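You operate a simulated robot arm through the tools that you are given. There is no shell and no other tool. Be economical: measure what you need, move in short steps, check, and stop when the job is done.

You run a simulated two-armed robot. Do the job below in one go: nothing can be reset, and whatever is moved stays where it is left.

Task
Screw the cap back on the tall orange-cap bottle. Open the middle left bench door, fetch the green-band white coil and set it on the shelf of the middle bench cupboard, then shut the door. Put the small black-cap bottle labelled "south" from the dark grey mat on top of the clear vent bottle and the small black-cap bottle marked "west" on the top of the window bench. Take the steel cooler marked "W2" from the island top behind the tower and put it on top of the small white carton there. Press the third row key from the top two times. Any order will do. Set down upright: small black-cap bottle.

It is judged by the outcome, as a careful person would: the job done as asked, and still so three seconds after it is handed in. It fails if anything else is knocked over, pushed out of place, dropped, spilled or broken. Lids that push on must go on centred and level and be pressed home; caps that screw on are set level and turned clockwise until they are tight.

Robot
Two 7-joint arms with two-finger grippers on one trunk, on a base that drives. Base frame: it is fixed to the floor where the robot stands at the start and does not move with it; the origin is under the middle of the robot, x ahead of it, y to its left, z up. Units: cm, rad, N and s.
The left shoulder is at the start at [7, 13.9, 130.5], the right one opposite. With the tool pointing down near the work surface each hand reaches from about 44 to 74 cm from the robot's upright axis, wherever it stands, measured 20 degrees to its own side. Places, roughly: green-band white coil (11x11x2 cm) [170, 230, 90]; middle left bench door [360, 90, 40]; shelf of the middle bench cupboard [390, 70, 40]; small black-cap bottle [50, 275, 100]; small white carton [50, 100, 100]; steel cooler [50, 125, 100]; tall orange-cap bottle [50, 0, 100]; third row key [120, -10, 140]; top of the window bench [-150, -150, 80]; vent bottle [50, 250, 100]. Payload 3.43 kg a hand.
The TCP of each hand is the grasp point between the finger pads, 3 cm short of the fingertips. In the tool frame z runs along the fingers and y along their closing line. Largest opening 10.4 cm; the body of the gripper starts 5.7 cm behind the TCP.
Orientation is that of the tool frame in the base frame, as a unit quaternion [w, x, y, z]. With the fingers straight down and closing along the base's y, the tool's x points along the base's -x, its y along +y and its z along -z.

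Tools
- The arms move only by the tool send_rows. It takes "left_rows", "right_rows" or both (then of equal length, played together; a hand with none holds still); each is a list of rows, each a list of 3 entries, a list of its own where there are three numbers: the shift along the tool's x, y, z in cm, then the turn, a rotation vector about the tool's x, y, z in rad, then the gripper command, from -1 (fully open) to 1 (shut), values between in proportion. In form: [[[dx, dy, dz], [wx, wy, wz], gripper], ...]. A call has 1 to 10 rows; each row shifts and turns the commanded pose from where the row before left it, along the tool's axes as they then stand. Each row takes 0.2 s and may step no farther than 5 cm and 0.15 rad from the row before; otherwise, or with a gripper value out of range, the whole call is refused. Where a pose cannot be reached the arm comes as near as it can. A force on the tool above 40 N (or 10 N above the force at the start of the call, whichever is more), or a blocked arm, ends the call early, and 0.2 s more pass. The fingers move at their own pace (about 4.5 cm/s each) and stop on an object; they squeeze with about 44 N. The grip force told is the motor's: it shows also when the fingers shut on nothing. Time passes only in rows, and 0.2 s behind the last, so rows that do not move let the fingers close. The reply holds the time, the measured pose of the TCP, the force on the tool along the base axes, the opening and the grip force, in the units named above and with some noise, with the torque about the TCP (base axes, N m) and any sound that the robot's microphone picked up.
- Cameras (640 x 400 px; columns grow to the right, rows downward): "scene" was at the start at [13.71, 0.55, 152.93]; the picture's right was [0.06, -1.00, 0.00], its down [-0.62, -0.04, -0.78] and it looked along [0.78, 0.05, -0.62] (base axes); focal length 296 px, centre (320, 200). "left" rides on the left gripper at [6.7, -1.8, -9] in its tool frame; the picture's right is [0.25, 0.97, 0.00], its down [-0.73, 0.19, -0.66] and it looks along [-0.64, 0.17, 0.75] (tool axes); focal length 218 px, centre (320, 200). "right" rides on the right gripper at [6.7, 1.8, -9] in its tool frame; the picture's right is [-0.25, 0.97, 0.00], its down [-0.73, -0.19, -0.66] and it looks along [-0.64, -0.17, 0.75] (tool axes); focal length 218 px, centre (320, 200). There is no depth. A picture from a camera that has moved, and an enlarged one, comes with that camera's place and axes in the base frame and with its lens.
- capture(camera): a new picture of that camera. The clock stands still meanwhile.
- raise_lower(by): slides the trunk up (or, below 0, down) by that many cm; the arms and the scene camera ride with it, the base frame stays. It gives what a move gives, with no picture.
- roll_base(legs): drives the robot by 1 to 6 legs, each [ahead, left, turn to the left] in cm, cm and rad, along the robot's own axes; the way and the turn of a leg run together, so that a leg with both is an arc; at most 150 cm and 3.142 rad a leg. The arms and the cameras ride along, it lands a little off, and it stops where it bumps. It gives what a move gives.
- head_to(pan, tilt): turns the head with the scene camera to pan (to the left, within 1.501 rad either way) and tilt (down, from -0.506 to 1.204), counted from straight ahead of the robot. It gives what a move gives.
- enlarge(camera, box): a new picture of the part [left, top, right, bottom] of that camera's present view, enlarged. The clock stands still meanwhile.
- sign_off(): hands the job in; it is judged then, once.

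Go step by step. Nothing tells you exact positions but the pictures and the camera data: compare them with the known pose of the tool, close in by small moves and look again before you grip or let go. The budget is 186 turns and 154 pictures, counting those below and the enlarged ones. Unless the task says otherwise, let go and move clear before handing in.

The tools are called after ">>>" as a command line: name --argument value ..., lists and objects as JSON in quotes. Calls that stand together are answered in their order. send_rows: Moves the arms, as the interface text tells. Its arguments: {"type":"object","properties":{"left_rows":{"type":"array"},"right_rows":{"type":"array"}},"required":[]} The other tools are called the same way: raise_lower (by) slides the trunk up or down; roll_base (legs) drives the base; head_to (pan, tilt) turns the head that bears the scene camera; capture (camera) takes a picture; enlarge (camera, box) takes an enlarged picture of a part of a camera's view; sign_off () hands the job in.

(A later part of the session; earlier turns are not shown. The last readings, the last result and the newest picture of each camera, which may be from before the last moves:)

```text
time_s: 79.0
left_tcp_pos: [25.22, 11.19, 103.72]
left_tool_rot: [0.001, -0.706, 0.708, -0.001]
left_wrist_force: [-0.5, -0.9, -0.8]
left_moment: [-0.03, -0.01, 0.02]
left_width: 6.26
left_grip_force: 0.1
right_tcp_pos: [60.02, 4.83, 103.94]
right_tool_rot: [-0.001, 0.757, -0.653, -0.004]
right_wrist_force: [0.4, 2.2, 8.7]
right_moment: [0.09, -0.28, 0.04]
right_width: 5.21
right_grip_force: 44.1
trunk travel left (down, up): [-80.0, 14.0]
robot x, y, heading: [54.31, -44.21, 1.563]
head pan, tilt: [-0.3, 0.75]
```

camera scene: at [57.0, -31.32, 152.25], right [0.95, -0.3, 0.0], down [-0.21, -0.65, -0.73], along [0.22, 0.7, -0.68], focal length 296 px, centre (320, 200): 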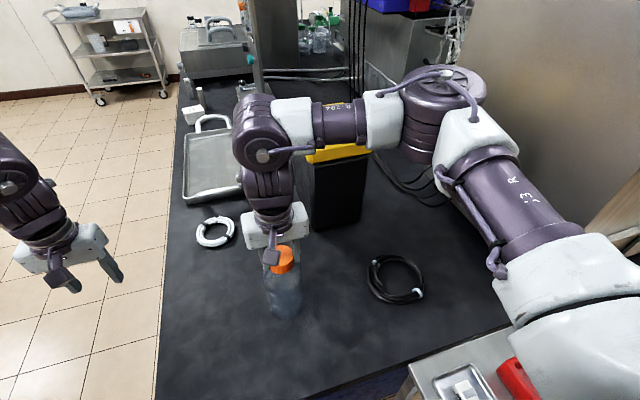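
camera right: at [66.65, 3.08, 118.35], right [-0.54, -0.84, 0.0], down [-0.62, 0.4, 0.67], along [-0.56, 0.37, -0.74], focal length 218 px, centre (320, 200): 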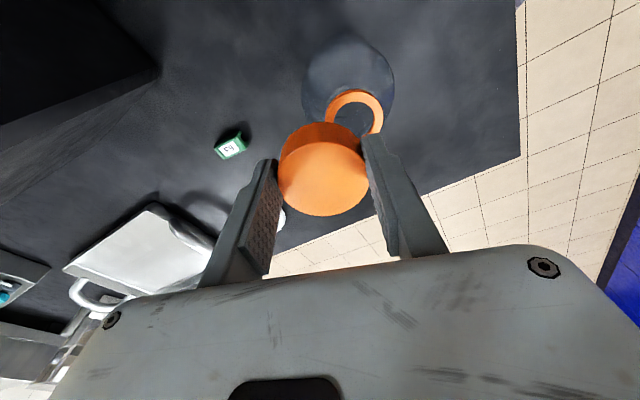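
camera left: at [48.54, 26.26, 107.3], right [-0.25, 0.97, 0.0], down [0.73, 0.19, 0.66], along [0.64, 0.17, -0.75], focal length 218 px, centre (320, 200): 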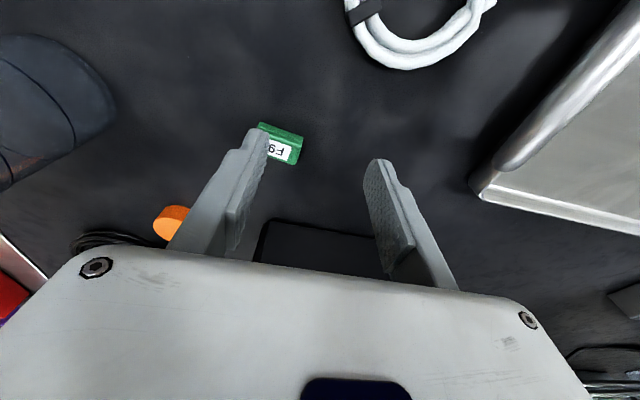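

>>> send_rows --right_rows '[[[0, 0, -0.05], [0, 0, 0], -0.3], [[0, 0, 0], [0, 0, 0], -0.3], [[0, 0, 0], [0, 0, 0], -0.3]]'

>>> enlarge --camera "scene" --box '[240, 220, 330, 320]'

>>> enlarge --camera "right" --box '[240, 20, 400, 220]'

```text
time_s: 79.8
left_tcp_pos: [25.3, 11.21, 103.73]
left_tool_rot: [0.0, -0.706, 0.708, 0.0]
left_wrist_force: [0.0, 0.0, -0.2]
left_moment: [0.01, 0.01, 0.02]
left_width: 6.25
left_grip_force: 0.0
right_tcp_pos: [59.99, 4.71, 103.92]
right_tool_rot: [-0.001, 0.758, -0.652, -0.003]
right_wrist_force: [-0.2, -1.4, -0.2]
right_moment: [0.02, -0.01, 0.01]
right_width: 6.76
right_grip_force: 0.1
trunk travel left (down, up): [-80.0, 14.0]
robot x, y, heading: [54.65, -44.54, 1.564]
head pan, tilt: [-0.3, 0.75]
```

```text
4.00 times, centred on (285, 270) of scene
camera zoom: at [57.02, -31.29, 152.24], right [0.95, -0.3, 0.0], down [-0.21, -0.65, -0.73], along [0.22, 0.7, -0.68], focal length 1185 px, centre (460, -80)
```

zoom: 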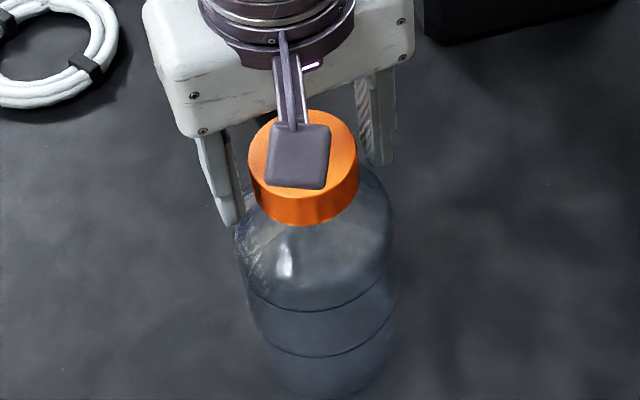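

```text
2.00 times, centred on (320, 120) of right
camera zoom: at [59.36, -2.24, 112.96], right [-0.99, 0.11, 0.0], down [0.08, 0.75, 0.66], along [0.07, 0.66, -0.75], focal length 436 px, centre (320, 360)
```

zoom: 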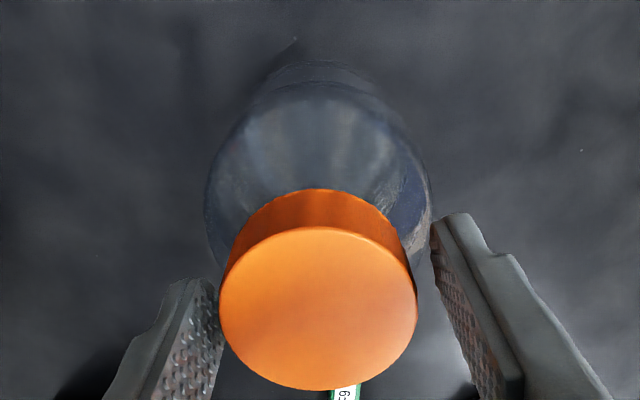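

The cap is on and covers the ring, but the bottle seems to turn with it. I bring the left hand round to hold the bottle's body: back first, then tilt forward.

>>> send_rows --left_rows '[[[4.8, 0, 0], [0, 0, 0], -1], [[4.8, 0, 0], [0, 0, 0], -1], [[4.8, 0, 0], [0, 0, 0], -1], [[4.8, 0, 0], [0, 0, 0], -1], [[4, 0, 0], [0, -0.15, 0], -1], [[0, 0, 0], [0, -0.15, 0], -1], [[0, 0, 0], [0, -0.15, 0], -1], [[0, 0, 0], [0, -0.15, 0], -1], [[0, 0, 0], [0, -0.15, 0], -1], [[0, 0, 0], [0, -0.15, 0], -1]]'

```text
time_s: 82.0
left_tcp_pos: [19.43, -5.82, 101.43]
left_tool_rot: [-0.286, 0.645, -0.639, -0.306]
left_wrist_force: [-0.2, -0.8, 0.4]
left_moment: [0.03, 0.05, -0.04]
left_width: 10.4
left_grip_force: 0.1
left hand out of reach, approached as far as the arm can: row 5, 6, 7, 8, 9, 10
right_tcp_pos: [60.0, 4.56, 104.02]
right_tool_rot: [-0.004, 0.758, -0.653, -0.003]
right_wrist_force: [0.1, -0.6, 0.4]
right_moment: [-0.01, 0.02, 0.02]
right_width: 6.77
right_grip_force: 0.2
trunk travel left (down, up): [-80.0, 14.0]
robot x, y, heading: [54.28, -44.42, 1.566]
head pan, tilt: [-0.3, 0.75]
```

>>> send_rows --left_rows '[[[0, -4.5, 0], [0, 0, 0], -1], [[0, -4.5, 0], [0, 0, 0], -1], [[0, -4.5, 0], [0, 0, 0], -1], [[0, -4.5, 0], [0, 0, 0], -1], [[0, -4.5, 0], [0, 0, 0], -1], [[0, -4.5, 0], [0, 0, 0], -1], [[0, -4.5, 0], [0, 0, 0], -1]]'

>>> capture --camera "scene"

>>> capture --camera "left"

```text
time_s: 83.6
left_tcp_pos: [47.85, -2.71, 98.46]
left_tool_rot: [-0.286, 0.645, -0.641, -0.304]
left_wrist_force: [0.0, 0.1, 0.1]
left_moment: [-0.03, 0.04, -0.02]
left_width: 10.41
left_grip_force: 0.1
left hand out of reach, approached as far as the arm can: row 1, 2, 3, 4, 5
right_tcp_pos: [59.67, 4.71, 104.07]
right_tool_rot: [-0.001, 0.758, -0.652, -0.002]
right_wrist_force: [0.6, 0.3, -0.9]
right_moment: [0.02, 0.02, -0.01]
right_width: 6.78
right_grip_force: 0.1
trunk travel left (down, up): [-80.0, 14.0]
robot x, y, heading: [54.11, -44.37, 1.566]
head pan, tilt: [-0.3, 0.75]
```

```text
93 pictures are left
camera scene: at [56.7, -31.31, 152.25], right [0.95, -0.3, 0.0], down [-0.2, -0.65, -0.73], along [0.22, 0.7, -0.68], focal length 296 px, centre (320, 200)
```

scene: 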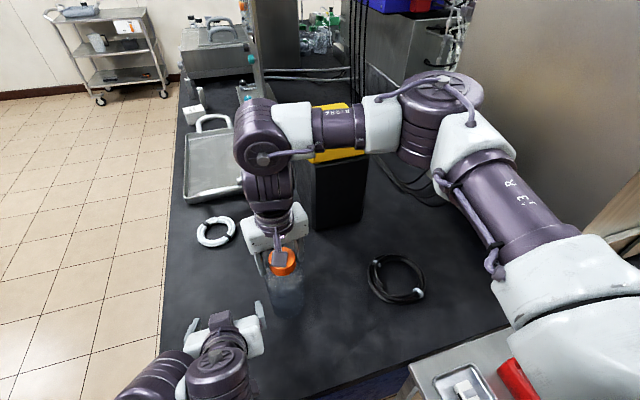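

```text
92 pictures are left
camera left: at [49.94, -13.83, 99.16], right [-0.97, -0.18, -0.17], down [-0.17, -0.03, 0.99], along [-0.18, 0.98, -0.01], focal length 218 px, centre (320, 200)
```

left: 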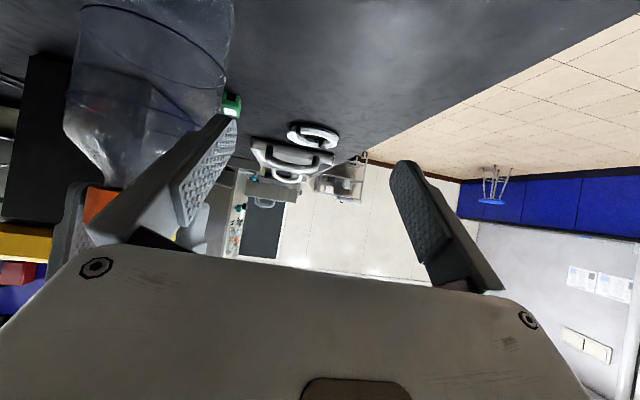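

I back the left hand off 6 cm, then slide it in front of the bottle.

>>> send_rows --left_rows '[[[1.95, 0, -2.28], [0, 0, 0], -1], [[1.95, 0, -2.28], [0, 0, 0], -1], [[0, -4, 0], [0, 0, 0], -1], [[0, -4, 0], [0, 0, 0], -1], [[0, -4, 0], [0, 0, 0], -1], [[0, 0, 0], [0, 0, 0], -1]]'

>>> capture --camera "left"

```text
time_s: 85.0
left_tcp_pos: [54.2, -4.97, 97.37]
left_tool_rot: [-0.294, 0.641, -0.641, -0.302]
left_wrist_force: [-0.9, -1.0, 0.4]
left_moment: [0.0, -0.01, 0.02]
left_width: 10.41
left_grip_force: 0.0
left hand out of reach, approached as far as the arm can: row 3, 4, 5
right_tcp_pos: [60.21, 4.67, 103.96]
right_tool_rot: [-0.002, 0.758, -0.653, -0.002]
right_wrist_force: [-0.5, 0.3, 0.3]
right_moment: [-0.02, -0.02, 0.02]
right_width: 6.77
right_grip_force: 0.1
trunk travel left (down, up): [-80.0, 14.0]
robot x, y, heading: [54.45, -44.2, 1.568]
head pan, tilt: [-0.3, 0.75]
```

```text
91 pictures are left
camera left: at [56.04, -16.19, 98.1], right [-0.97, -0.17, -0.18], down [-0.18, -0.03, 0.98], along [-0.17, 0.99, 0.0], focal length 218 px, centre (320, 200)
```

left: 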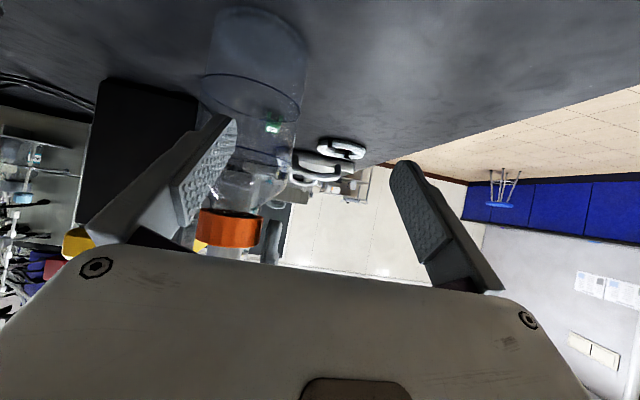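

The reach across the body is limited, so I yaw the left tool about 0.5 rad toward the bottle here; then it can advance straight onto it.

>>> send_rows --left_rows '[[[0, 0, 0], [0.095, 0, 0.081], -1], [[0, 0, 0], [0.095, 0, 0.081], -1], [[0, 0, 0], [0.095, 0, 0.081], -1], [[0, 0, 0], [0.095, 0, 0.081], -1], [[0, 0, 0], [0, 0, 0], -1]]'

>>> capture --camera "left"

```text
time_s: 86.2
left_tcp_pos: [54.27, -4.98, 97.46]
left_tool_rot: [0.349, -0.469, 0.781, 0.22]
left_wrist_force: [0.2, -0.2, 0.1]
left_moment: [-0.04, 0.01, -0.01]
left_width: 10.42
left_grip_force: 0.0
right_tcp_pos: [60.03, 4.72, 104.02]
right_tool_rot: [-0.001, 0.758, -0.653, -0.003]
right_wrist_force: [0.8, -0.2, 0.0]
right_moment: [0.01, 0.04, 0.01]
right_width: 6.74
right_grip_force: 0.0
trunk travel left (down, up): [-80.0, 14.0]
robot x, y, heading: [54.26, -44.38, 1.569]
head pan, tilt: [-0.3, 0.75]
```

```text
90 pictures are left
camera left: at [50.67, -15.68, 98.31], right [-0.94, 0.3, -0.17], down [-0.16, 0.07, 0.98], along [0.31, 0.95, -0.02], focal length 218 px, centre (320, 200)
```

left: 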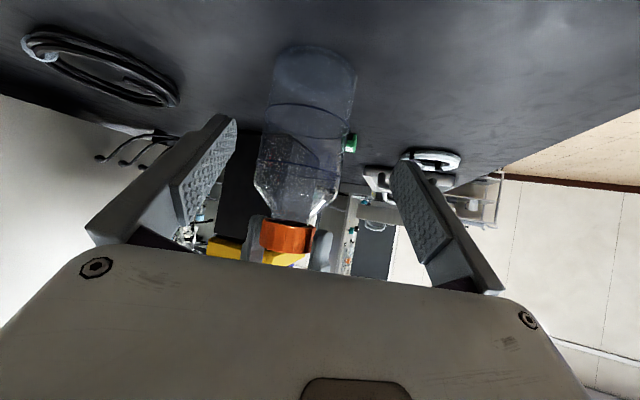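

Good alignment. I advance the left fingers around the bottle body at z≈94.5.

>>> send_rows --left_rows '[[[0, -0.68, 0], [0, 0, 0], -1], [[-1.28, 0, 2.58], [0, 0, 0], -1], [[-1.28, 0, 2.58], [0, 0, 0], -1], [[-1.28, 0, 2.58], [0, 0, 0], -1], [[-1.28, 0, 2.58], [0, 0, 0], -1], [[0, 0, 0], [0, 0, 0], -1]]'

>>> capture --camera "left"

>>> enlarge --camera "scene" --box '[200, 180, 360, 340]'

```text
time_s: 87.6
left_tcp_pos: [59.93, 4.68, 94.65]
left_tool_rot: [0.348, -0.469, 0.782, 0.219]
left_wrist_force: [-1.6, -4.4, -1.7]
left_moment: [0.33, -0.18, 0.12]
left_width: 10.4
left_grip_force: 0.0
right_tcp_pos: [59.99, 4.8, 104.02]
right_tool_rot: [-0.002, 0.758, -0.653, -0.003]
right_wrist_force: [1.0, 4.3, 1.6]
right_moment: [0.09, 0.01, -0.12]
right_width: 6.63
right_grip_force: 0.0
trunk travel left (down, up): [-80.0, 14.0]
robot x, y, heading: [54.27, -44.02, 1.57]
head pan, tilt: [-0.3, 0.75]
```

```text
89 pictures are left
camera left: at [56.42, -6.01, 95.48], right [-0.94, 0.3, -0.17], down [-0.16, 0.07, 0.98], along [0.31, 0.95, -0.02], focal length 218 px, centre (320, 200)
```

left: 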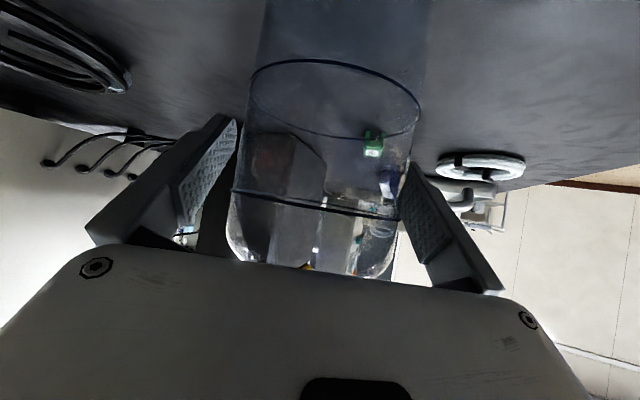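

```text
2.50 times, centred on (280, 260) of scene
camera zoom: at [56.98, -31.31, 152.24], right [0.95, -0.3, 0.0], down [-0.2, -0.65, -0.73], along [0.22, 0.7, -0.68], focal length 740 px, centre (420, 50)
```

zoom: 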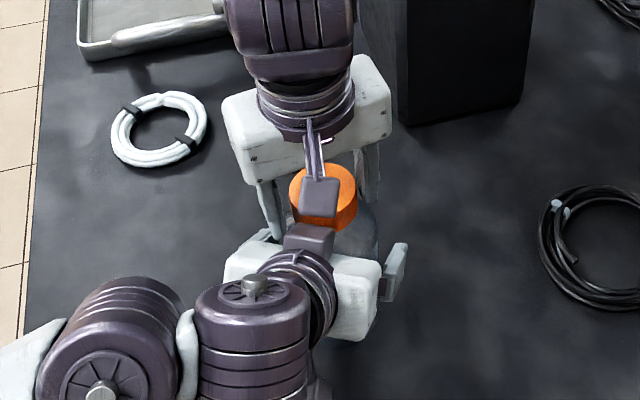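

The left palm just touches the bottle, so I back it off 0.9 cm and then close the left fingers on the body.

>>> send_rows --left_rows '[[[0.4, 0, -0.9], [0, 0, 0], -1], [[0, 0, 0], [0, 0, 0], 0.3], [[0, 0, 0], [0, 0, 0], 0.3], [[0, 0, 0], [0, 0, 0], 0.3], [[0, 0, 0], [0, 0, 0], 0.3]]'

>>> capture --camera "left"

>>> enlarge --camera "right" --box '[240, 20, 400, 220]'

```text
time_s: 88.8
left_tcp_pos: [59.55, 3.87, 95.11]
left_tool_rot: [0.35, -0.469, 0.781, 0.22]
left_wrist_force: [3.1, -0.7, 3.2]
left_moment: [-0.09, -0.48, 0.02]
left_width: 8.53
left_grip_force: 43.8
right_tcp_pos: [60.06, 4.75, 104.01]
right_tool_rot: [-0.002, 0.757, -0.653, -0.003]
right_wrist_force: [-0.3, 1.0, 0.1]
right_moment: [-0.01, 0.01, 0.03]
right_width: 6.74
right_grip_force: 0.0
trunk travel left (down, up): [-80.0, 14.0]
robot x, y, heading: [54.51, -43.93, 1.568]
head pan, tilt: [-0.3, 0.75]
```

```text
87 pictures are left
camera left: at [56.01, -6.8, 95.91], right [-0.94, 0.3, -0.17], down [-0.16, 0.07, 0.98], along [0.31, 0.95, -0.02], focal length 218 px, centre (320, 200)
```

left: 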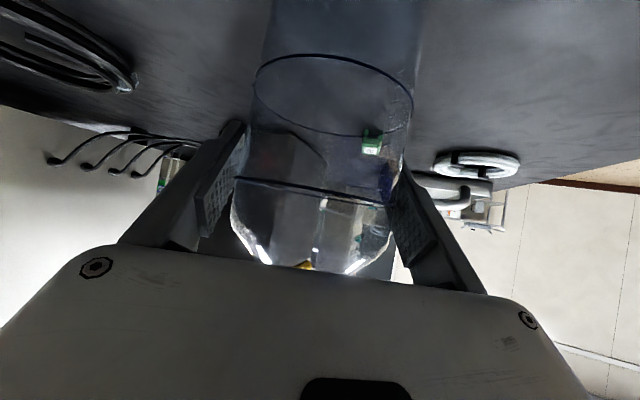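

```text
2.00 times, centred on (320, 120) of right
camera zoom: at [59.4, -2.27, 112.98], right [-0.99, 0.11, 0.0], down [0.08, 0.75, 0.66], along [0.07, 0.66, -0.75], focal length 436 px, centre (320, 360)
```

zoom: 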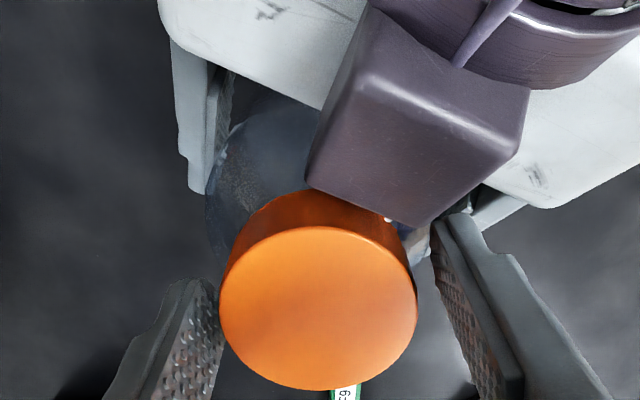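

The left hand holds the bottle, but a housing on top of it is in the right fingers' way. I regrip lower and farther back.

>>> send_rows --left_rows '[[[0, 0, 0], [0, 0, 0], -1], [[0, 0, 0], [0, 0, 0], -1], [[2.18, 0, 0.92], [0, 0, 0], -1], [[2.18, 0, 0.92], [0, 0, 0], -1], [[0, 0, 0], [0, 0, 0], 0.3], [[0, 0, 0], [0, 0, 0], 0.3], [[0, 0, 0], [0, 0, 0], 0.3], [[0, 0, 0], [0, 0, 0], 0.3]]'

>>> enlarge --camera "right" --box '[240, 20, 400, 220]'

>>> capture --camera "left"

```text
time_s: 90.6
left_tcp_pos: [58.79, 2.42, 90.44]
left_tool_rot: [0.349, -0.468, 0.782, 0.22]
left_wrist_force: [0.2, -0.2, -1.1]
left_moment: [0.01, -0.03, 0.06]
left_width: 8.48
left_grip_force: 43.9
right_tcp_pos: [60.04, 4.8, 103.91]
right_tool_rot: [-0.001, 0.757, -0.653, -0.003]
right_wrist_force: [0.0, -0.6, -0.9]
right_moment: [0.01, 0.0, -0.02]
right_width: 6.75
right_grip_force: 0.0
trunk travel left (down, up): [-80.0, 14.0]
robot x, y, heading: [54.49, -43.95, 1.562]
head pan, tilt: [-0.3, 0.75]
```

```text
2.00 times, centred on (320, 120) of right
camera zoom: at [59.36, -2.23, 112.96], right [-0.99, 0.11, 0.0], down [0.08, 0.75, 0.66], along [0.07, 0.66, -0.75], focal length 436 px, centre (320, 360)
```

zoom: 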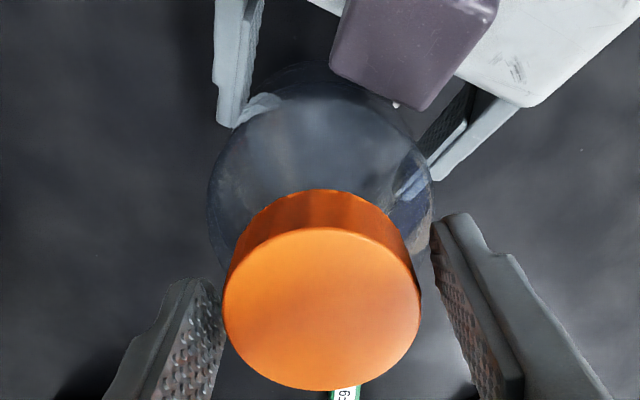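

```text
84 pictures are left
camera left: at [55.19, -8.24, 91.29], right [-0.94, 0.3, -0.17], down [-0.16, 0.07, 0.98], along [0.31, 0.95, -0.02], focal length 218 px, centre (320, 200)
```

left: 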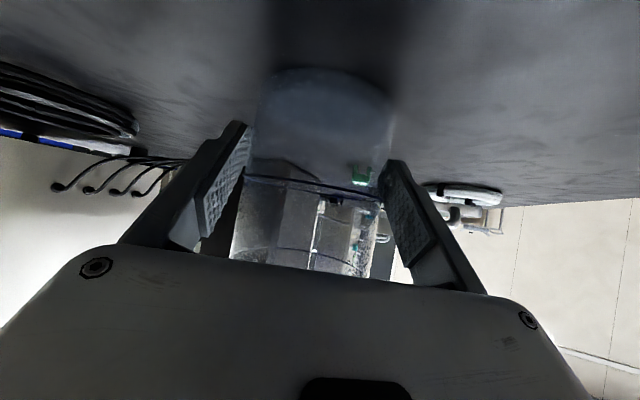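

Now there is room. I turn the right wrist back 1 rad open, re-grip the cap and turn clockwise while the left holds the bottle.

>>> send_rows --right_rows '[[[0, 0, 0], [0, 0, -0.15], -0.15], [[0, 0, 0], [0, 0, -0.15], -0.15], [[0, 0, 0], [0, 0, -0.15], -0.15], [[0, 0, 0], [0, 0, -0.15], -0.15], [[0, 0, 0], [0, 0, -0.15], -0.15], [[0, 0, 0], [0, 0, -0.15], -0.15], [[0, 0, 0], [0, 0, -0.1], -0.15], [[0, 0, 0], [0, 0, 0], 1], [[0, 0, 0], [0, 0, 0], 1], [[0, 0, 0], [0, 0, 0], 1]]'

>>> send_rows --right_rows '[[[0, 0, 0.02], [0, 0, 0.1], 1], [[0, 0, 0.02], [0, 0, 0.1], 1], [[0, 0, 0.02], [0, 0, 0.1], 1], [[0, 0, 0.02], [0, 0, 0.1], 1], [[0, 0, 0.02], [0, 0, 0.1], 1], [[0, 0, 0.02], [0, 0, 0.1], 1], [[0, 0, 0.02], [0, 0, 0.1], 1], [[0, 0, 0.02], [0, 0, 0.1], 1], [[0, 0, 0.02], [0, 0, 0.1], 1], [[0, 0, 0], [0, 0, 0], 1]]'

```text
time_s: 92.8
left_tcp_pos: [58.74, 2.55, 90.45]
left_tool_rot: [0.348, -0.47, 0.781, 0.221]
left_wrist_force: [-1.0, -4.1, 1.0]
left_moment: [0.44, -0.4, -0.01]
left_width: 8.49
left_grip_force: 44.3
right_tcp_pos: [60.11, 4.95, 103.92]
right_tool_rot: [-0.002, 0.978, -0.209, -0.001]
right_wrist_force: [2.9, 4.1, -1.8]
right_moment: [0.07, 0.04, 0.01]
right_width: 5.05
right_grip_force: 44.1
trunk travel left (down, up): [-80.0, 14.0]
robot x, y, heading: [54.37, -44.07, 1.565]
head pan, tilt: [-0.3, 0.75]
```

```text
time_s: 95.0
left_tcp_pos: [58.62, 2.54, 90.48]
left_tool_rot: [0.349, -0.469, 0.781, 0.221]
left_wrist_force: [-2.6, 4.9, -1.2]
left_moment: [-0.8, -0.2, 0.11]
left_width: 8.5
left_grip_force: 44.3
right_tcp_pos: [60.05, 4.79, 103.81]
right_tool_rot: [0.0, 0.789, -0.614, -0.003]
right_wrist_force: [1.8, -6.0, 5.3]
right_moment: [-0.2, -0.04, -0.02]
right_width: 5.01
right_grip_force: 43.8
trunk travel left (down, up): [-80.0, 14.0]
robot x, y, heading: [53.97, -44.2, 1.564]
head pan, tilt: [-0.3, 0.75]
```

It turns freely so far. I repeat the stroke.

>>> send_rows --right_rows '[[[0, 0, 0], [0, 0, 0], -0.15], [[0, 0, 0], [0, 0, 0], -0.15], [[0, 0, 0], [0, 0, -0.15], -0.15], [[0, 0, 0], [0, 0, -0.15], -0.15], [[0, 0, 0], [0, 0, -0.15], -0.15], [[0, 0, 0], [0, 0, -0.15], -0.15], [[0, 0, 0], [0, 0, -0.15], -0.15], [[0, 0, 0], [0, 0, -0.15], -0.15], [[0, 0, 0], [0, 0, 0], 1], [[0, 0, 0], [0, 0, 0], 1]]'

>>> send_rows --right_rows '[[[0, 0, 0], [0, 0, 0], 1], [[0, 0, 0.05], [0, 0, 0.15], 1], [[0, 0, 0.05], [0, 0, 0.15], 1], [[0, 0, 0.05], [0, 0, 0.15], 1], [[0, 0, 0.05], [0, 0, 0.15], 1], [[0, 0, 0.05], [0, 0, 0.15], 1], [[0, 0, 0.02], [0, 0, 0.15], 1], [[0, 0, 0], [0, 0, 0.1], 1], [[0, 0, 0], [0, 0, 0], 1]]'

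>>> enlarge --camera "right" --box '[240, 20, 400, 220]'

```text
time_s: 97.2
left_tcp_pos: [58.86, 2.44, 90.51]
left_tool_rot: [0.348, -0.47, 0.781, 0.22]
left_wrist_force: [-1.3, -3.5, 0.2]
left_moment: [0.38, -0.4, 0.03]
left_width: 8.49
left_grip_force: 44.4
right_tcp_pos: [60.03, 4.87, 103.77]
right_tool_rot: [-0.003, 0.978, -0.209, -0.002]
right_wrist_force: [2.7, 3.9, -0.8]
right_moment: [0.08, 0.02, 0.02]
right_width: 5.22
right_grip_force: 40.4
trunk travel left (down, up): [-80.0, 14.0]
robot x, y, heading: [54.38, -43.92, 1.565]
head pan, tilt: [-0.3, 0.75]
```

```text
time_s: 99.2
left_tcp_pos: [58.74, 2.46, 90.42]
left_tool_rot: [0.348, -0.469, 0.781, 0.221]
left_wrist_force: [-3.9, 1.4, -4.5]
left_moment: [0.09, -1.07, 0.32]
left_width: 8.49
left_grip_force: 44.3
right_tcp_pos: [59.96, 4.76, 103.66]
right_tool_rot: [-0.002, 0.757, -0.653, -0.004]
right_wrist_force: [6.0, 5.9, 28.4]
right_moment: [0.15, -0.16, 0.01]
right_width: 5.22
right_grip_force: 43.9
trunk travel left (down, up): [-80.0, 14.0]
robot x, y, heading: [54.28, -44.17, 1.566]
head pan, tilt: [-0.3, 0.75]
```

```text
2.00 times, centred on (320, 120) of right
camera zoom: at [59.36, -2.3, 112.67], right [-0.99, 0.11, 0.0], down [0.08, 0.74, 0.66], along [0.07, 0.66, -0.75], focal length 436 px, centre (320, 360)
```

zoom: 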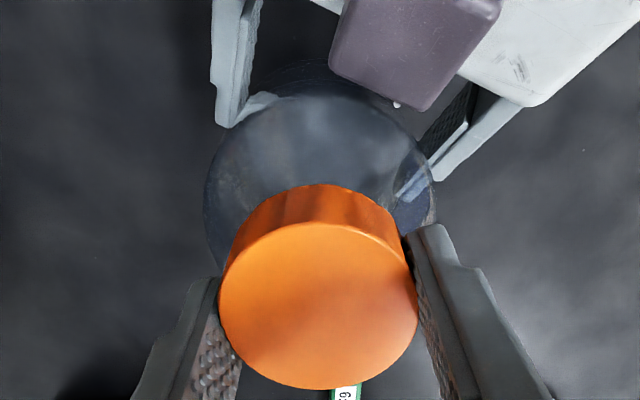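

>>> send_rows --right_rows '[[[0, 0, -0.2], [0, 0, 0], -0.15], [[0, 0, 0], [0, 0, 0], -0.15], [[0, 0, 0], [0, 0, -0.15], -0.15], [[0, 0, 0], [0, 0, -0.15], -0.15], [[0, 0, 0], [0, 0, -0.15], -0.15], [[0, 0, 0], [0, 0, -0.15], -0.15], [[0, 0, 0], [0, 0, -0.15], -0.15], [[0, 0, 0], [0, 0, -0.15], -0.15], [[0, 0, 0], [0, 0, 0], 1], [[0, 0, 0], [0, 0, 0], 1]]'

>>> send_rows --right_rows '[[[0, 0, 0], [0, 0, 0], 1], [[0, 0, 0.03], [0, 0, 0.15], 1], [[0, 0, 0.03], [0, 0, 0.15], 1], [[0, 0, 0.03], [0, 0, 0.15], 1], [[0, 0, 0.03], [0, 0, 0.15], 1], [[0, 0, 0.03], [0, 0, 0.15], 1], [[0, 0, 0.03], [0, 0, 0.15], 1], [[0, 0, 0], [0, 0, 0], 1]]'

>>> send_rows --right_rows '[[[0, 0, -0.1], [0, 0, 0], -0.15], [[0, 0, 0], [0, 0, 0], -0.15], [[0, 0, 0], [0, 0, -0.15], -0.15], [[0, 0, 0], [0, 0, -0.15], -0.15], [[0, 0, 0], [0, 0, -0.15], -0.15], [[0, 0, 0], [0, 0, -0.15], -0.15], [[0, 0, 0], [0, 0, -0.15], -0.15], [[0, 0, 0], [0, 0, -0.15], -0.15], [[0, 0, 0], [0, 0, 0], 1], [[0, 0, 0], [0, 0, 0], 1]]'

>>> send_rows --right_rows '[[[0, 0, 0], [0, 0, 0], 1], [[0, 0, 0.03], [0, 0, 0.15], 1], [[0, 0, 0.03], [0, 0, 0.15], 1], [[0, 0, 0.03], [0, 0, 0.15], 1], [[0, 0, 0.03], [0, 0, 0.15], 1], [[0, 0, 0.03], [0, 0, 0.15], 1], [[0, 0, 0.03], [0, 0, 0.15], 1], [[0, 0, 0], [0, 0, 0], 1]]'

>>> enlarge --camera "right" --box '[240, 20, 400, 220]'

```text
time_s: 101.4
left_tcp_pos: [58.82, 2.53, 90.51]
left_tool_rot: [0.349, -0.469, 0.781, 0.22]
left_wrist_force: [2.7, 1.1, 2.5]
left_moment: [-0.4, 0.0, -0.04]
left_width: 8.49
left_grip_force: 44.0
right_tcp_pos: [60.14, 4.76, 103.69]
right_tool_rot: [-0.002, 0.966, -0.258, -0.002]
right_wrist_force: [-2.0, -1.5, -0.5]
right_moment: [-0.01, 0.05, 0.0]
right_width: 5.17
right_grip_force: 39.9
trunk travel left (down, up): [-80.0, 14.0]
robot x, y, heading: [54.4, -44.29, 1.561]
head pan, tilt: [-0.3, 0.75]
```

```text
time_s: 103.2
left_tcp_pos: [58.72, 2.55, 90.47]
left_tool_rot: [0.348, -0.47, 0.781, 0.221]
left_wrist_force: [-4.3, 5.5, 1.3]
left_moment: [-0.53, -1.11, 0.26]
left_width: 8.47
left_grip_force: 44.1
right_tcp_pos: [60.04, 4.75, 103.49]
right_tool_rot: [-0.002, 0.757, -0.653, -0.003]
right_wrist_force: [5.2, -4.9, 2.3]
right_moment: [-0.29, 0.21, -0.04]
right_width: 5.14
right_grip_force: 43.9
trunk travel left (down, up): [-80.0, 14.0]
robot x, y, heading: [54.14, -44.46, 1.568]
head pan, tilt: [-0.3, 0.75]
```

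```text
time_s: 105.4
left_tcp_pos: [58.78, 2.35, 90.48]
left_tool_rot: [0.349, -0.468, 0.781, 0.221]
left_wrist_force: [1.0, -1.7, 3.5]
left_moment: [-0.13, -0.27, -0.09]
left_width: 8.49
left_grip_force: 43.8
right_tcp_pos: [60.03, 4.77, 103.63]
right_tool_rot: [-0.003, 0.966, -0.258, -0.002]
right_wrist_force: [0.1, -0.1, 0.6]
right_moment: [0.02, 0.02, -0.02]
right_width: 5.19
right_grip_force: 40.4
trunk travel left (down, up): [-80.0, 14.0]
robot x, y, heading: [54.45, -44.32, 1.562]
head pan, tilt: [-0.3, 0.75]
```

```text
time_s: 107.2
left_tcp_pos: [58.7, 2.36, 90.57]
left_tool_rot: [0.349, -0.469, 0.78, 0.222]
left_wrist_force: [0.8, 1.8, -0.2]
left_moment: [-0.27, -0.88, 0.07]
left_width: 8.49
left_grip_force: 43.5
right_tcp_pos: [60.17, 4.74, 103.53]
right_tool_rot: [-0.002, 0.757, -0.653, -0.003]
right_wrist_force: [2.4, -0.7, 6.3]
right_moment: [-0.3, 0.35, 0.01]
right_width: 5.19
right_grip_force: 44.1
trunk travel left (down, up): [-80.0, 14.0]
robot x, y, heading: [54.22, -44.47, 1.566]
head pan, tilt: [-0.3, 0.75]
```

```text
2.00 times, centred on (320, 120) of right
camera zoom: at [59.41, -2.21, 112.56], right [-0.99, 0.11, 0.0], down [0.08, 0.74, 0.66], along [0.07, 0.66, -0.75], focal length 436 px, centre (320, 360)
```

zoom: 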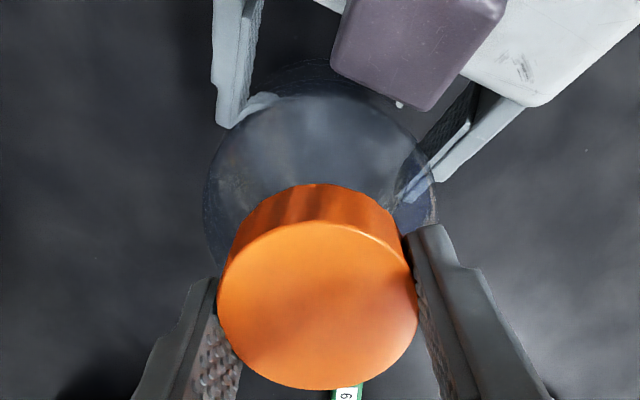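

The cap is slowly going down as it turns. I continue with more strokes until it tightens.

>>> send_rows --right_rows '[[[0, 0, 0], [0, 0, 0], -0.15], [[0, 0, 0], [0, 0, -0.15], -0.15], [[0, 0, 0], [0, 0, -0.15], -0.15], [[0, 0, 0], [0, 0, -0.15], -0.15], [[0, 0, 0], [0, 0, -0.15], -0.15], [[0, 0, 0], [0, 0, -0.15], -0.15], [[0, 0, 0], [0, 0, -0.15], -0.15], [[0, 0, 0], [0, 0, -0.15], -0.15], [[0, 0, 0], [0, 0, 0], 1], [[0, 0, 0], [0, 0, 0], 1]]'

>>> send_rows --right_rows '[[[0, 0, 0], [0, 0, 0], 1], [[0, 0, 0.02], [0, 0, 0.15], 1], [[0, 0, 0.02], [0, 0, 0.15], 1], [[0, 0, 0.02], [0, 0, 0.15], 1], [[0, 0, 0.02], [0, 0, 0.15], 1], [[0, 0, 0.02], [0, 0, 0.15], 1], [[0, 0, 0.02], [0, 0, 0.15], 1], [[0, 0, 0], [0, 0, 0.15], 1]]'

>>> send_rows --right_rows '[[[0, 0, 0], [0, 0, 0], -0.15], [[0, 0, 0], [0, 0, -0.15], -0.15], [[0, 0, 0], [0, 0, -0.15], -0.15], [[0, 0, 0], [0, 0, -0.15], -0.15], [[0, 0, 0], [0, 0, -0.15], -0.15], [[0, 0, 0], [0, 0, -0.15], -0.15], [[0, 0, 0], [0, 0, -0.15], -0.15], [[0, 0, 0], [0, 0, -0.15], -0.15], [[0, 0, 0], [0, 0, 0], 1], [[0, 0, 0], [0, 0, 0], 1]]'

>>> send_rows --right_rows '[[[0, 0, 0], [0, 0, 0], 1], [[0, 0, 0.02], [0, 0, 0.15], 1], [[0, 0, 0.02], [0, 0, 0.15], 1], [[0, 0, 0.02], [0, 0, 0.15], 1], [[0, 0, 0.02], [0, 0, 0.15], 1], [[0, 0, 0.02], [0, 0, 0.15], 1], [[0, 0, 0.02], [0, 0, 0.15], 1], [[0, 0, 0], [0, 0, 0.15], 1]]'

>>> send_rows --right_rows '[[[0, 0, 0], [0, 0, 0], -0.15], [[0, 0, 0], [0, 0, -0.15], -0.15], [[0, 0, 0], [0, 0, -0.15], -0.15], [[0, 0, 0], [0, 0, -0.15], -0.15], [[0, 0, 0], [0, 0, -0.15], -0.15], [[0, 0, 0], [0, 0, -0.15], -0.15], [[0, 0, 0], [0, 0, -0.15], -0.15], [[0, 0, 0], [0, 0, -0.15], -0.15], [[0, 0, 0], [0, 0, 0], 1], [[0, 0, 0], [0, 0, 0], 1]]'

>>> send_rows --right_rows '[[[0, 0, 0], [0, 0, 0], 1], [[0, 0, 0.02], [0, 0, 0.15], 1], [[0, 0, 0.02], [0, 0, 0.15], 1], [[0, 0, 0.02], [0, 0, 0.15], 1], [[0, 0, 0.02], [0, 0, 0.15], 1], [[0, 0, 0.02], [0, 0, 0.15], 1], [[0, 0, 0.02], [0, 0, 0.15], 1], [[0, 0, 0], [0, 0, 0.15], 1]]'

>>> enlarge --camera "right" --box '[240, 20, 400, 220]'

```text
time_s: 109.4
left_tcp_pos: [58.76, 2.42, 90.53]
left_tool_rot: [0.348, -0.469, 0.781, 0.22]
left_wrist_force: [-1.9, -1.5, 3.9]
left_moment: [0.06, -0.4, 0.01]
left_width: 8.47
left_grip_force: 44.0
right_tcp_pos: [60.04, 4.67, 103.4]
right_tool_rot: [-0.002, 0.983, -0.185, -0.001]
right_wrist_force: [0.6, 1.9, -1.1]
right_moment: [0.07, 0.01, -0.03]
right_width: 5.06
right_grip_force: 38.5
trunk travel left (down, up): [-80.0, 14.0]
robot x, y, heading: [54.3, -44.28, 1.567]
head pan, tilt: [-0.3, 0.75]
```

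```text
time_s: 111.2
left_tcp_pos: [58.77, 2.52, 90.62]
left_tool_rot: [0.348, -0.469, 0.781, 0.22]
left_wrist_force: [-7.2, -4.8, 4.4]
left_moment: [0.64, -1.36, 0.14]
left_width: 8.49
left_grip_force: 43.7
right_tcp_pos: [60.1, 4.65, 103.33]
right_tool_rot: [-0.002, 0.757, -0.654, -0.002]
right_wrist_force: [8.0, 8.1, 2.5]
right_moment: [0.15, 0.12, -0.01]
right_width: 5.07
right_grip_force: 43.5
trunk travel left (down, up): [-80.0, 14.0]
robot x, y, heading: [54.12, -44.21, 1.565]
head pan, tilt: [-0.3, 0.75]
```

```text
time_s: 113.4
left_tcp_pos: [58.72, 2.44, 90.52]
left_tool_rot: [0.35, -0.469, 0.781, 0.221]
left_wrist_force: [2.3, 2.8, 3.3]
left_moment: [-0.67, 0.04, -0.09]
left_width: 8.46
left_grip_force: 43.4
right_tcp_pos: [59.95, 4.7, 103.54]
right_tool_rot: [-0.004, 0.983, -0.184, -0.001]
right_wrist_force: [-1.6, -4.8, -1.1]
right_moment: [0.03, 0.06, 0.02]
right_width: 5.26
right_grip_force: 41.0
trunk travel left (down, up): [-80.0, 14.0]
robot x, y, heading: [54.13, -44.08, 1.565]
head pan, tilt: [-0.3, 0.75]
```

```text
time_s: 115.2
left_tcp_pos: [58.73, 2.47, 90.34]
left_tool_rot: [0.347, -0.468, 0.782, 0.221]
left_wrist_force: [1.2, -1.7, 0.6]
left_moment: [0.07, -0.21, -1.32]
left_width: 8.35
left_grip_force: 44.1
right_tcp_pos: [60.08, 4.71, 103.24]
right_tool_rot: [-0.002, 0.758, -0.652, -0.002]
right_wrist_force: [-0.1, 1.9, 3.0]
right_moment: [0.0, 0.03, 1.35]
right_width: 5.27
right_grip_force: 44.2
trunk travel left (down, up): [-80.0, 14.0]
robot x, y, heading: [54.41, -44.6, 1.572]
head pan, tilt: [-0.3, 0.75]
```

```text
time_s: 117.4
left_tcp_pos: [58.91, 2.47, 90.42]
left_tool_rot: [0.348, -0.47, 0.781, 0.221]
left_wrist_force: [0.0, -1.7, -0.5]
left_moment: [-0.16, 0.04, -0.01]
left_width: 8.36
left_grip_force: 44.4
right_tcp_pos: [60.14, 4.81, 103.37]
right_tool_rot: [-0.003, 0.983, -0.185, -0.001]
right_wrist_force: [0.9, 1.1, -1.3]
right_moment: [0.22, -0.07, 0.02]
right_width: 5.14
right_grip_force: 39.8
trunk travel left (down, up): [-80.0, 14.0]
robot x, y, heading: [54.47, -43.96, 1.57]
head pan, tilt: [-0.3, 0.75]
```

```text
time_s: 119.2
left_tcp_pos: [58.78, 2.52, 90.42]
left_tool_rot: [0.348, -0.471, 0.78, 0.221]
left_wrist_force: [-1.0, 2.4, 0.5]
left_moment: [-0.3, -0.35, -0.27]
left_width: 8.47
left_grip_force: 44.1
right_tcp_pos: [60.12, 4.8, 103.08]
right_tool_rot: [-0.001, 0.756, -0.654, -0.002]
right_wrist_force: [1.9, -1.2, 0.4]
right_moment: [-0.07, 0.04, 0.39]
right_width: 5.06
right_grip_force: 43.8
trunk travel left (down, up): [-80.0, 14.0]
robot x, y, heading: [54.29, -44.11, 1.568]
head pan, tilt: [-0.3, 0.75]
```

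```text
2.00 times, centred on (320, 120) of right
camera zoom: at [59.42, -2.24, 112.13], right [-0.99, 0.11, 0.0], down [0.08, 0.75, 0.66], along [0.07, 0.66, -0.75], focal length 436 px, centre (320, 360)
```

zoom: 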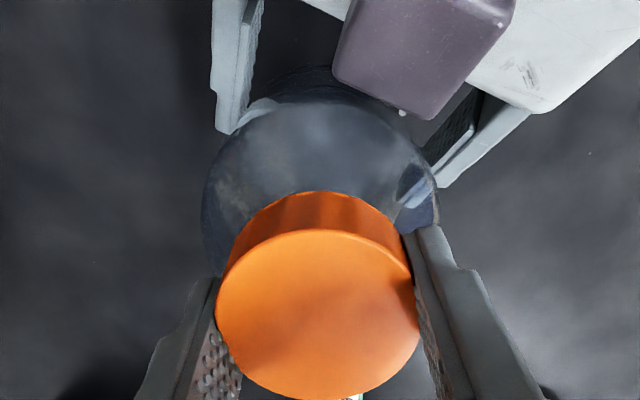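

The torque rose to 1.35 N·m, so it is nearly tight. One more short stroke to confirm.

>>> send_rows --right_rows '[[[0, 0, 0], [0, 0, 0], -0.15], [[0, 0, 0], [0, 0, -0.15], -0.15], [[0, 0, 0], [0, 0, -0.15], -0.15], [[0, 0, 0], [0, 0, -0.15], -0.15], [[0, 0, 0], [0, 0, -0.15], -0.15], [[0, 0, 0], [0, 0, -0.15], -0.15], [[0, 0, 0.1], [0, 0, 0], 1], [[0, 0, 0], [0, 0, 0], 1], [[0, 0, 0], [0, 0, 0], 1]]'

>>> send_rows --right_rows '[[[0, 0, 0], [0, 0, 0.1], 1], [[0, 0, 0], [0, 0, 0.1], 1], [[0, 0, 0], [0, 0, 0.1], 1]]'

>>> send_rows --right_rows '[[[0, 0, 0], [0, 0, 0.1], 1], [[0, 0, 0], [0, 0, 0.1], 1], [[0, 0, 0], [0, 0, 0.1], 1]]'

```text
time_s: 121.2
left_tcp_pos: [58.79, 2.44, 90.52]
left_tool_rot: [0.349, -0.469, 0.781, 0.221]
left_wrist_force: [1.6, 6.9, 1.2]
left_moment: [-0.78, -0.3, 0.22]
left_width: 8.5
left_grip_force: 43.5
right_tcp_pos: [60.11, 4.7, 103.07]
right_tool_rot: [-0.003, 0.944, -0.33, -0.001]
right_wrist_force: [0.2, -4.7, 6.2]
right_moment: [-0.07, -0.06, -0.01]
right_width: 5.16
right_grip_force: 44.3
trunk travel left (down, up): [-80.0, 14.0]
robot x, y, heading: [54.39, -44.39, 1.562]
head pan, tilt: [-0.3, 0.75]
```

```text
time_s: 122.0
left_tcp_pos: [58.96, 2.42, 90.54]
left_tool_rot: [0.349, -0.467, 0.782, 0.221]
left_wrist_force: [0.7, -1.7, 2.7]
left_moment: [-0.33, -0.21, -1.64]
left_width: 8.41
left_grip_force: 43.5
right_tcp_pos: [59.94, 4.68, 103.12]
right_tool_rot: [-0.003, 0.884, -0.467, -0.002]
right_wrist_force: [-0.2, 1.8, -0.6]
right_moment: [0.45, -0.02, 1.66]
right_width: 5.07
right_grip_force: 44.4
trunk travel left (down, up): [-80.0, 14.0]
robot x, y, heading: [54.46, -44.03, 1.571]
head pan, tilt: [-0.3, 0.75]
```

```text
time_s: 122.8
left_tcp_pos: [58.79, 2.5, 90.55]
left_tool_rot: [0.348, -0.469, 0.781, 0.221]
left_wrist_force: [-0.2, -0.1, 1.2]
left_moment: [-0.26, 0.12, -1.24]
left_width: 8.4
left_grip_force: 43.8
right_tcp_pos: [59.98, 4.72, 103.05]
right_tool_rot: [-0.003, 0.804, -0.594, -0.003]
right_wrist_force: [0.0, -1.3, -0.8]
right_moment: [0.01, -0.04, 1.24]
right_width: 5.3
right_grip_force: 44.0
trunk travel left (down, up): [-80.0, 14.0]
robot x, y, heading: [54.16, -44.07, 1.564]
head pan, tilt: [-0.3, 0.75]
```

It is tight (1.66 N·m and slipping beyond). I let go with both hands and move clear.

>>> send_rows --right_rows '[[[0, 0, 0], [0, 0, 0], -0.3], [[0, 0, 0], [0, 0, 0], -0.3], [[0, 0, -3], [0, 0, 0], -0.3], [[0, 0, -4.5], [0, 0, 0], -0.3], [[0, 0, -4.5], [0, 0, 0], -0.3], [[0, 0, -4.5], [0, 0, 0], -0.3], [[0, 0, 0], [0, 0, 0], -0.3], [[0, 0, 0], [0, 0, 0], -0.3], [[0, 0, 0], [0, 0, 0], -0.3], [[0, 0, 0], [0, 0, 0], -0.3]]' --left_rows '[[[0, 0, 0], [0, 0, 0], -1], [[0, 0, 0], [0, 0, 0], -1], [[0, 0, 0], [0, 0, 0], -1], [[1, 0, -2], [0, 0, 0], -1], [[1, 0, -3], [0, 0, 0], -1], [[1, 0, -3], [0, 0, 0], -1], [[0, 0, -4], [0, 0, 0], -1], [[0, 0, -4], [0, 0, 0], -1], [[0, 0, -4], [0, 0, 0], -1], [[0, 0, 0], [0, 0, 0], -1]]'

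>>> capture --camera "scene"

```text
time_s: 125.0
left_tcp_pos: [52.78, -9.73, 98.44]
left_tool_rot: [0.348, -0.468, 0.782, 0.221]
left_wrist_force: [0.5, 0.3, 1.0]
left_moment: [0.01, 0.03, -0.05]
left_width: 10.42
left_grip_force: 0.0
left hand out of reach, approached as far as the arm can: row 6, 8, 9
right_tcp_pos: [60.0, 4.49, 119.4]
right_tool_rot: [-0.002, 0.804, -0.594, -0.004]
right_wrist_force: [0.1, -0.1, -0.4]
right_moment: [0.04, -0.02, -0.02]
right_width: 6.76
right_grip_force: 0.1
trunk travel left (down, up): [-80.0, 14.0]
robot x, y, heading: [54.51, -44.15, 1.564]
head pan, tilt: [-0.3, 0.75]
```

```text
80 pictures are left
camera scene: at [57.07, -31.3, 152.24], right [0.95, -0.3, 0.0], down [-0.21, -0.65, -0.73], along [0.22, 0.7, -0.68], focal length 296 px, centre (320, 200)
```

scene: 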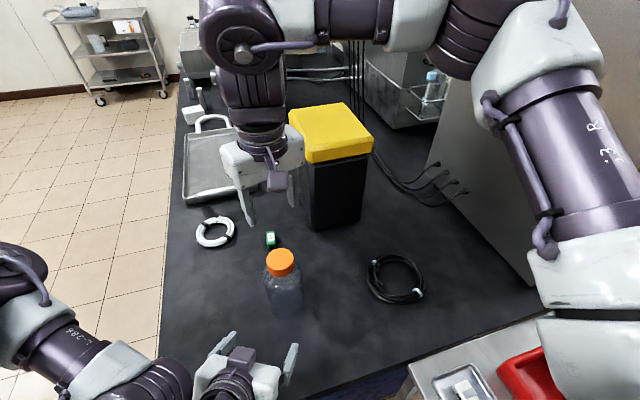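

The bottle is capped and upright. Next I look at the tower for the row keys.

>>> head_to --pan -1.35 --tilt 0.2

>>> capture --camera "scene"

```text
time_s: 126.3
left_tcp_pos: [52.57, -9.7, 98.39]
left_tool_rot: [0.348, -0.47, 0.781, 0.221]
left_wrist_force: [0.1, -1.4, 0.8]
left_moment: [-0.01, 0.02, -0.02]
left_width: 10.38
left_grip_force: 0.1
right_tcp_pos: [60.04, 4.69, 119.36]
right_tool_rot: [-0.002, 0.804, -0.594, -0.003]
right_wrist_force: [1.2, 1.3, 0.4]
right_moment: [0.0, -0.01, 0.02]
right_width: 6.74
right_grip_force: 0.0
trunk travel left (down, up): [-80.0, 14.0]
robot x, y, heading: [54.22, -44.18, 1.565]
head pan, tilt: [-1.349, 0.201]
```

```text
79 pictures are left
camera scene: at [63.59, -37.21, 157.21], right [0.21, -0.98, 0.0], down [-0.19, -0.04, -0.98], along [0.96, 0.21, -0.2], focal length 296 px, centre (320, 200)
```

scene: 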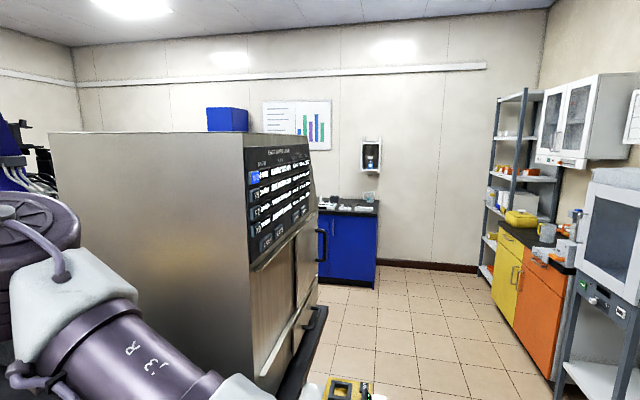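

>>> enlarge --camera "scene" --box '[235, 130, 325, 270]'

```text
2.86 times, centred on (280, 200) of scene
camera zoom: at [63.59, -37.21, 157.21], right [0.21, -0.98, 0.0], down [-0.19, -0.04, -0.98], along [0.96, 0.21, -0.2], focal length 846 px, centre (434, 200)
```

zoom: 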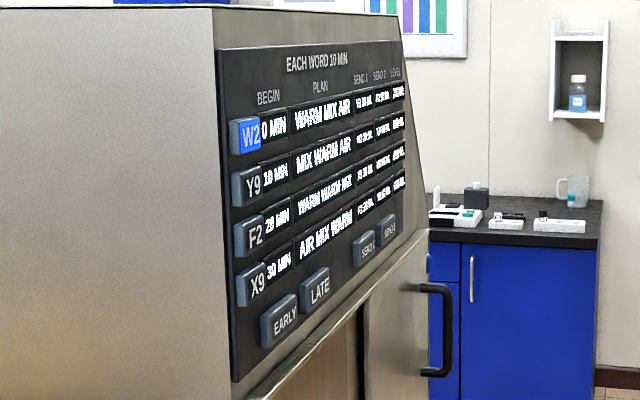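

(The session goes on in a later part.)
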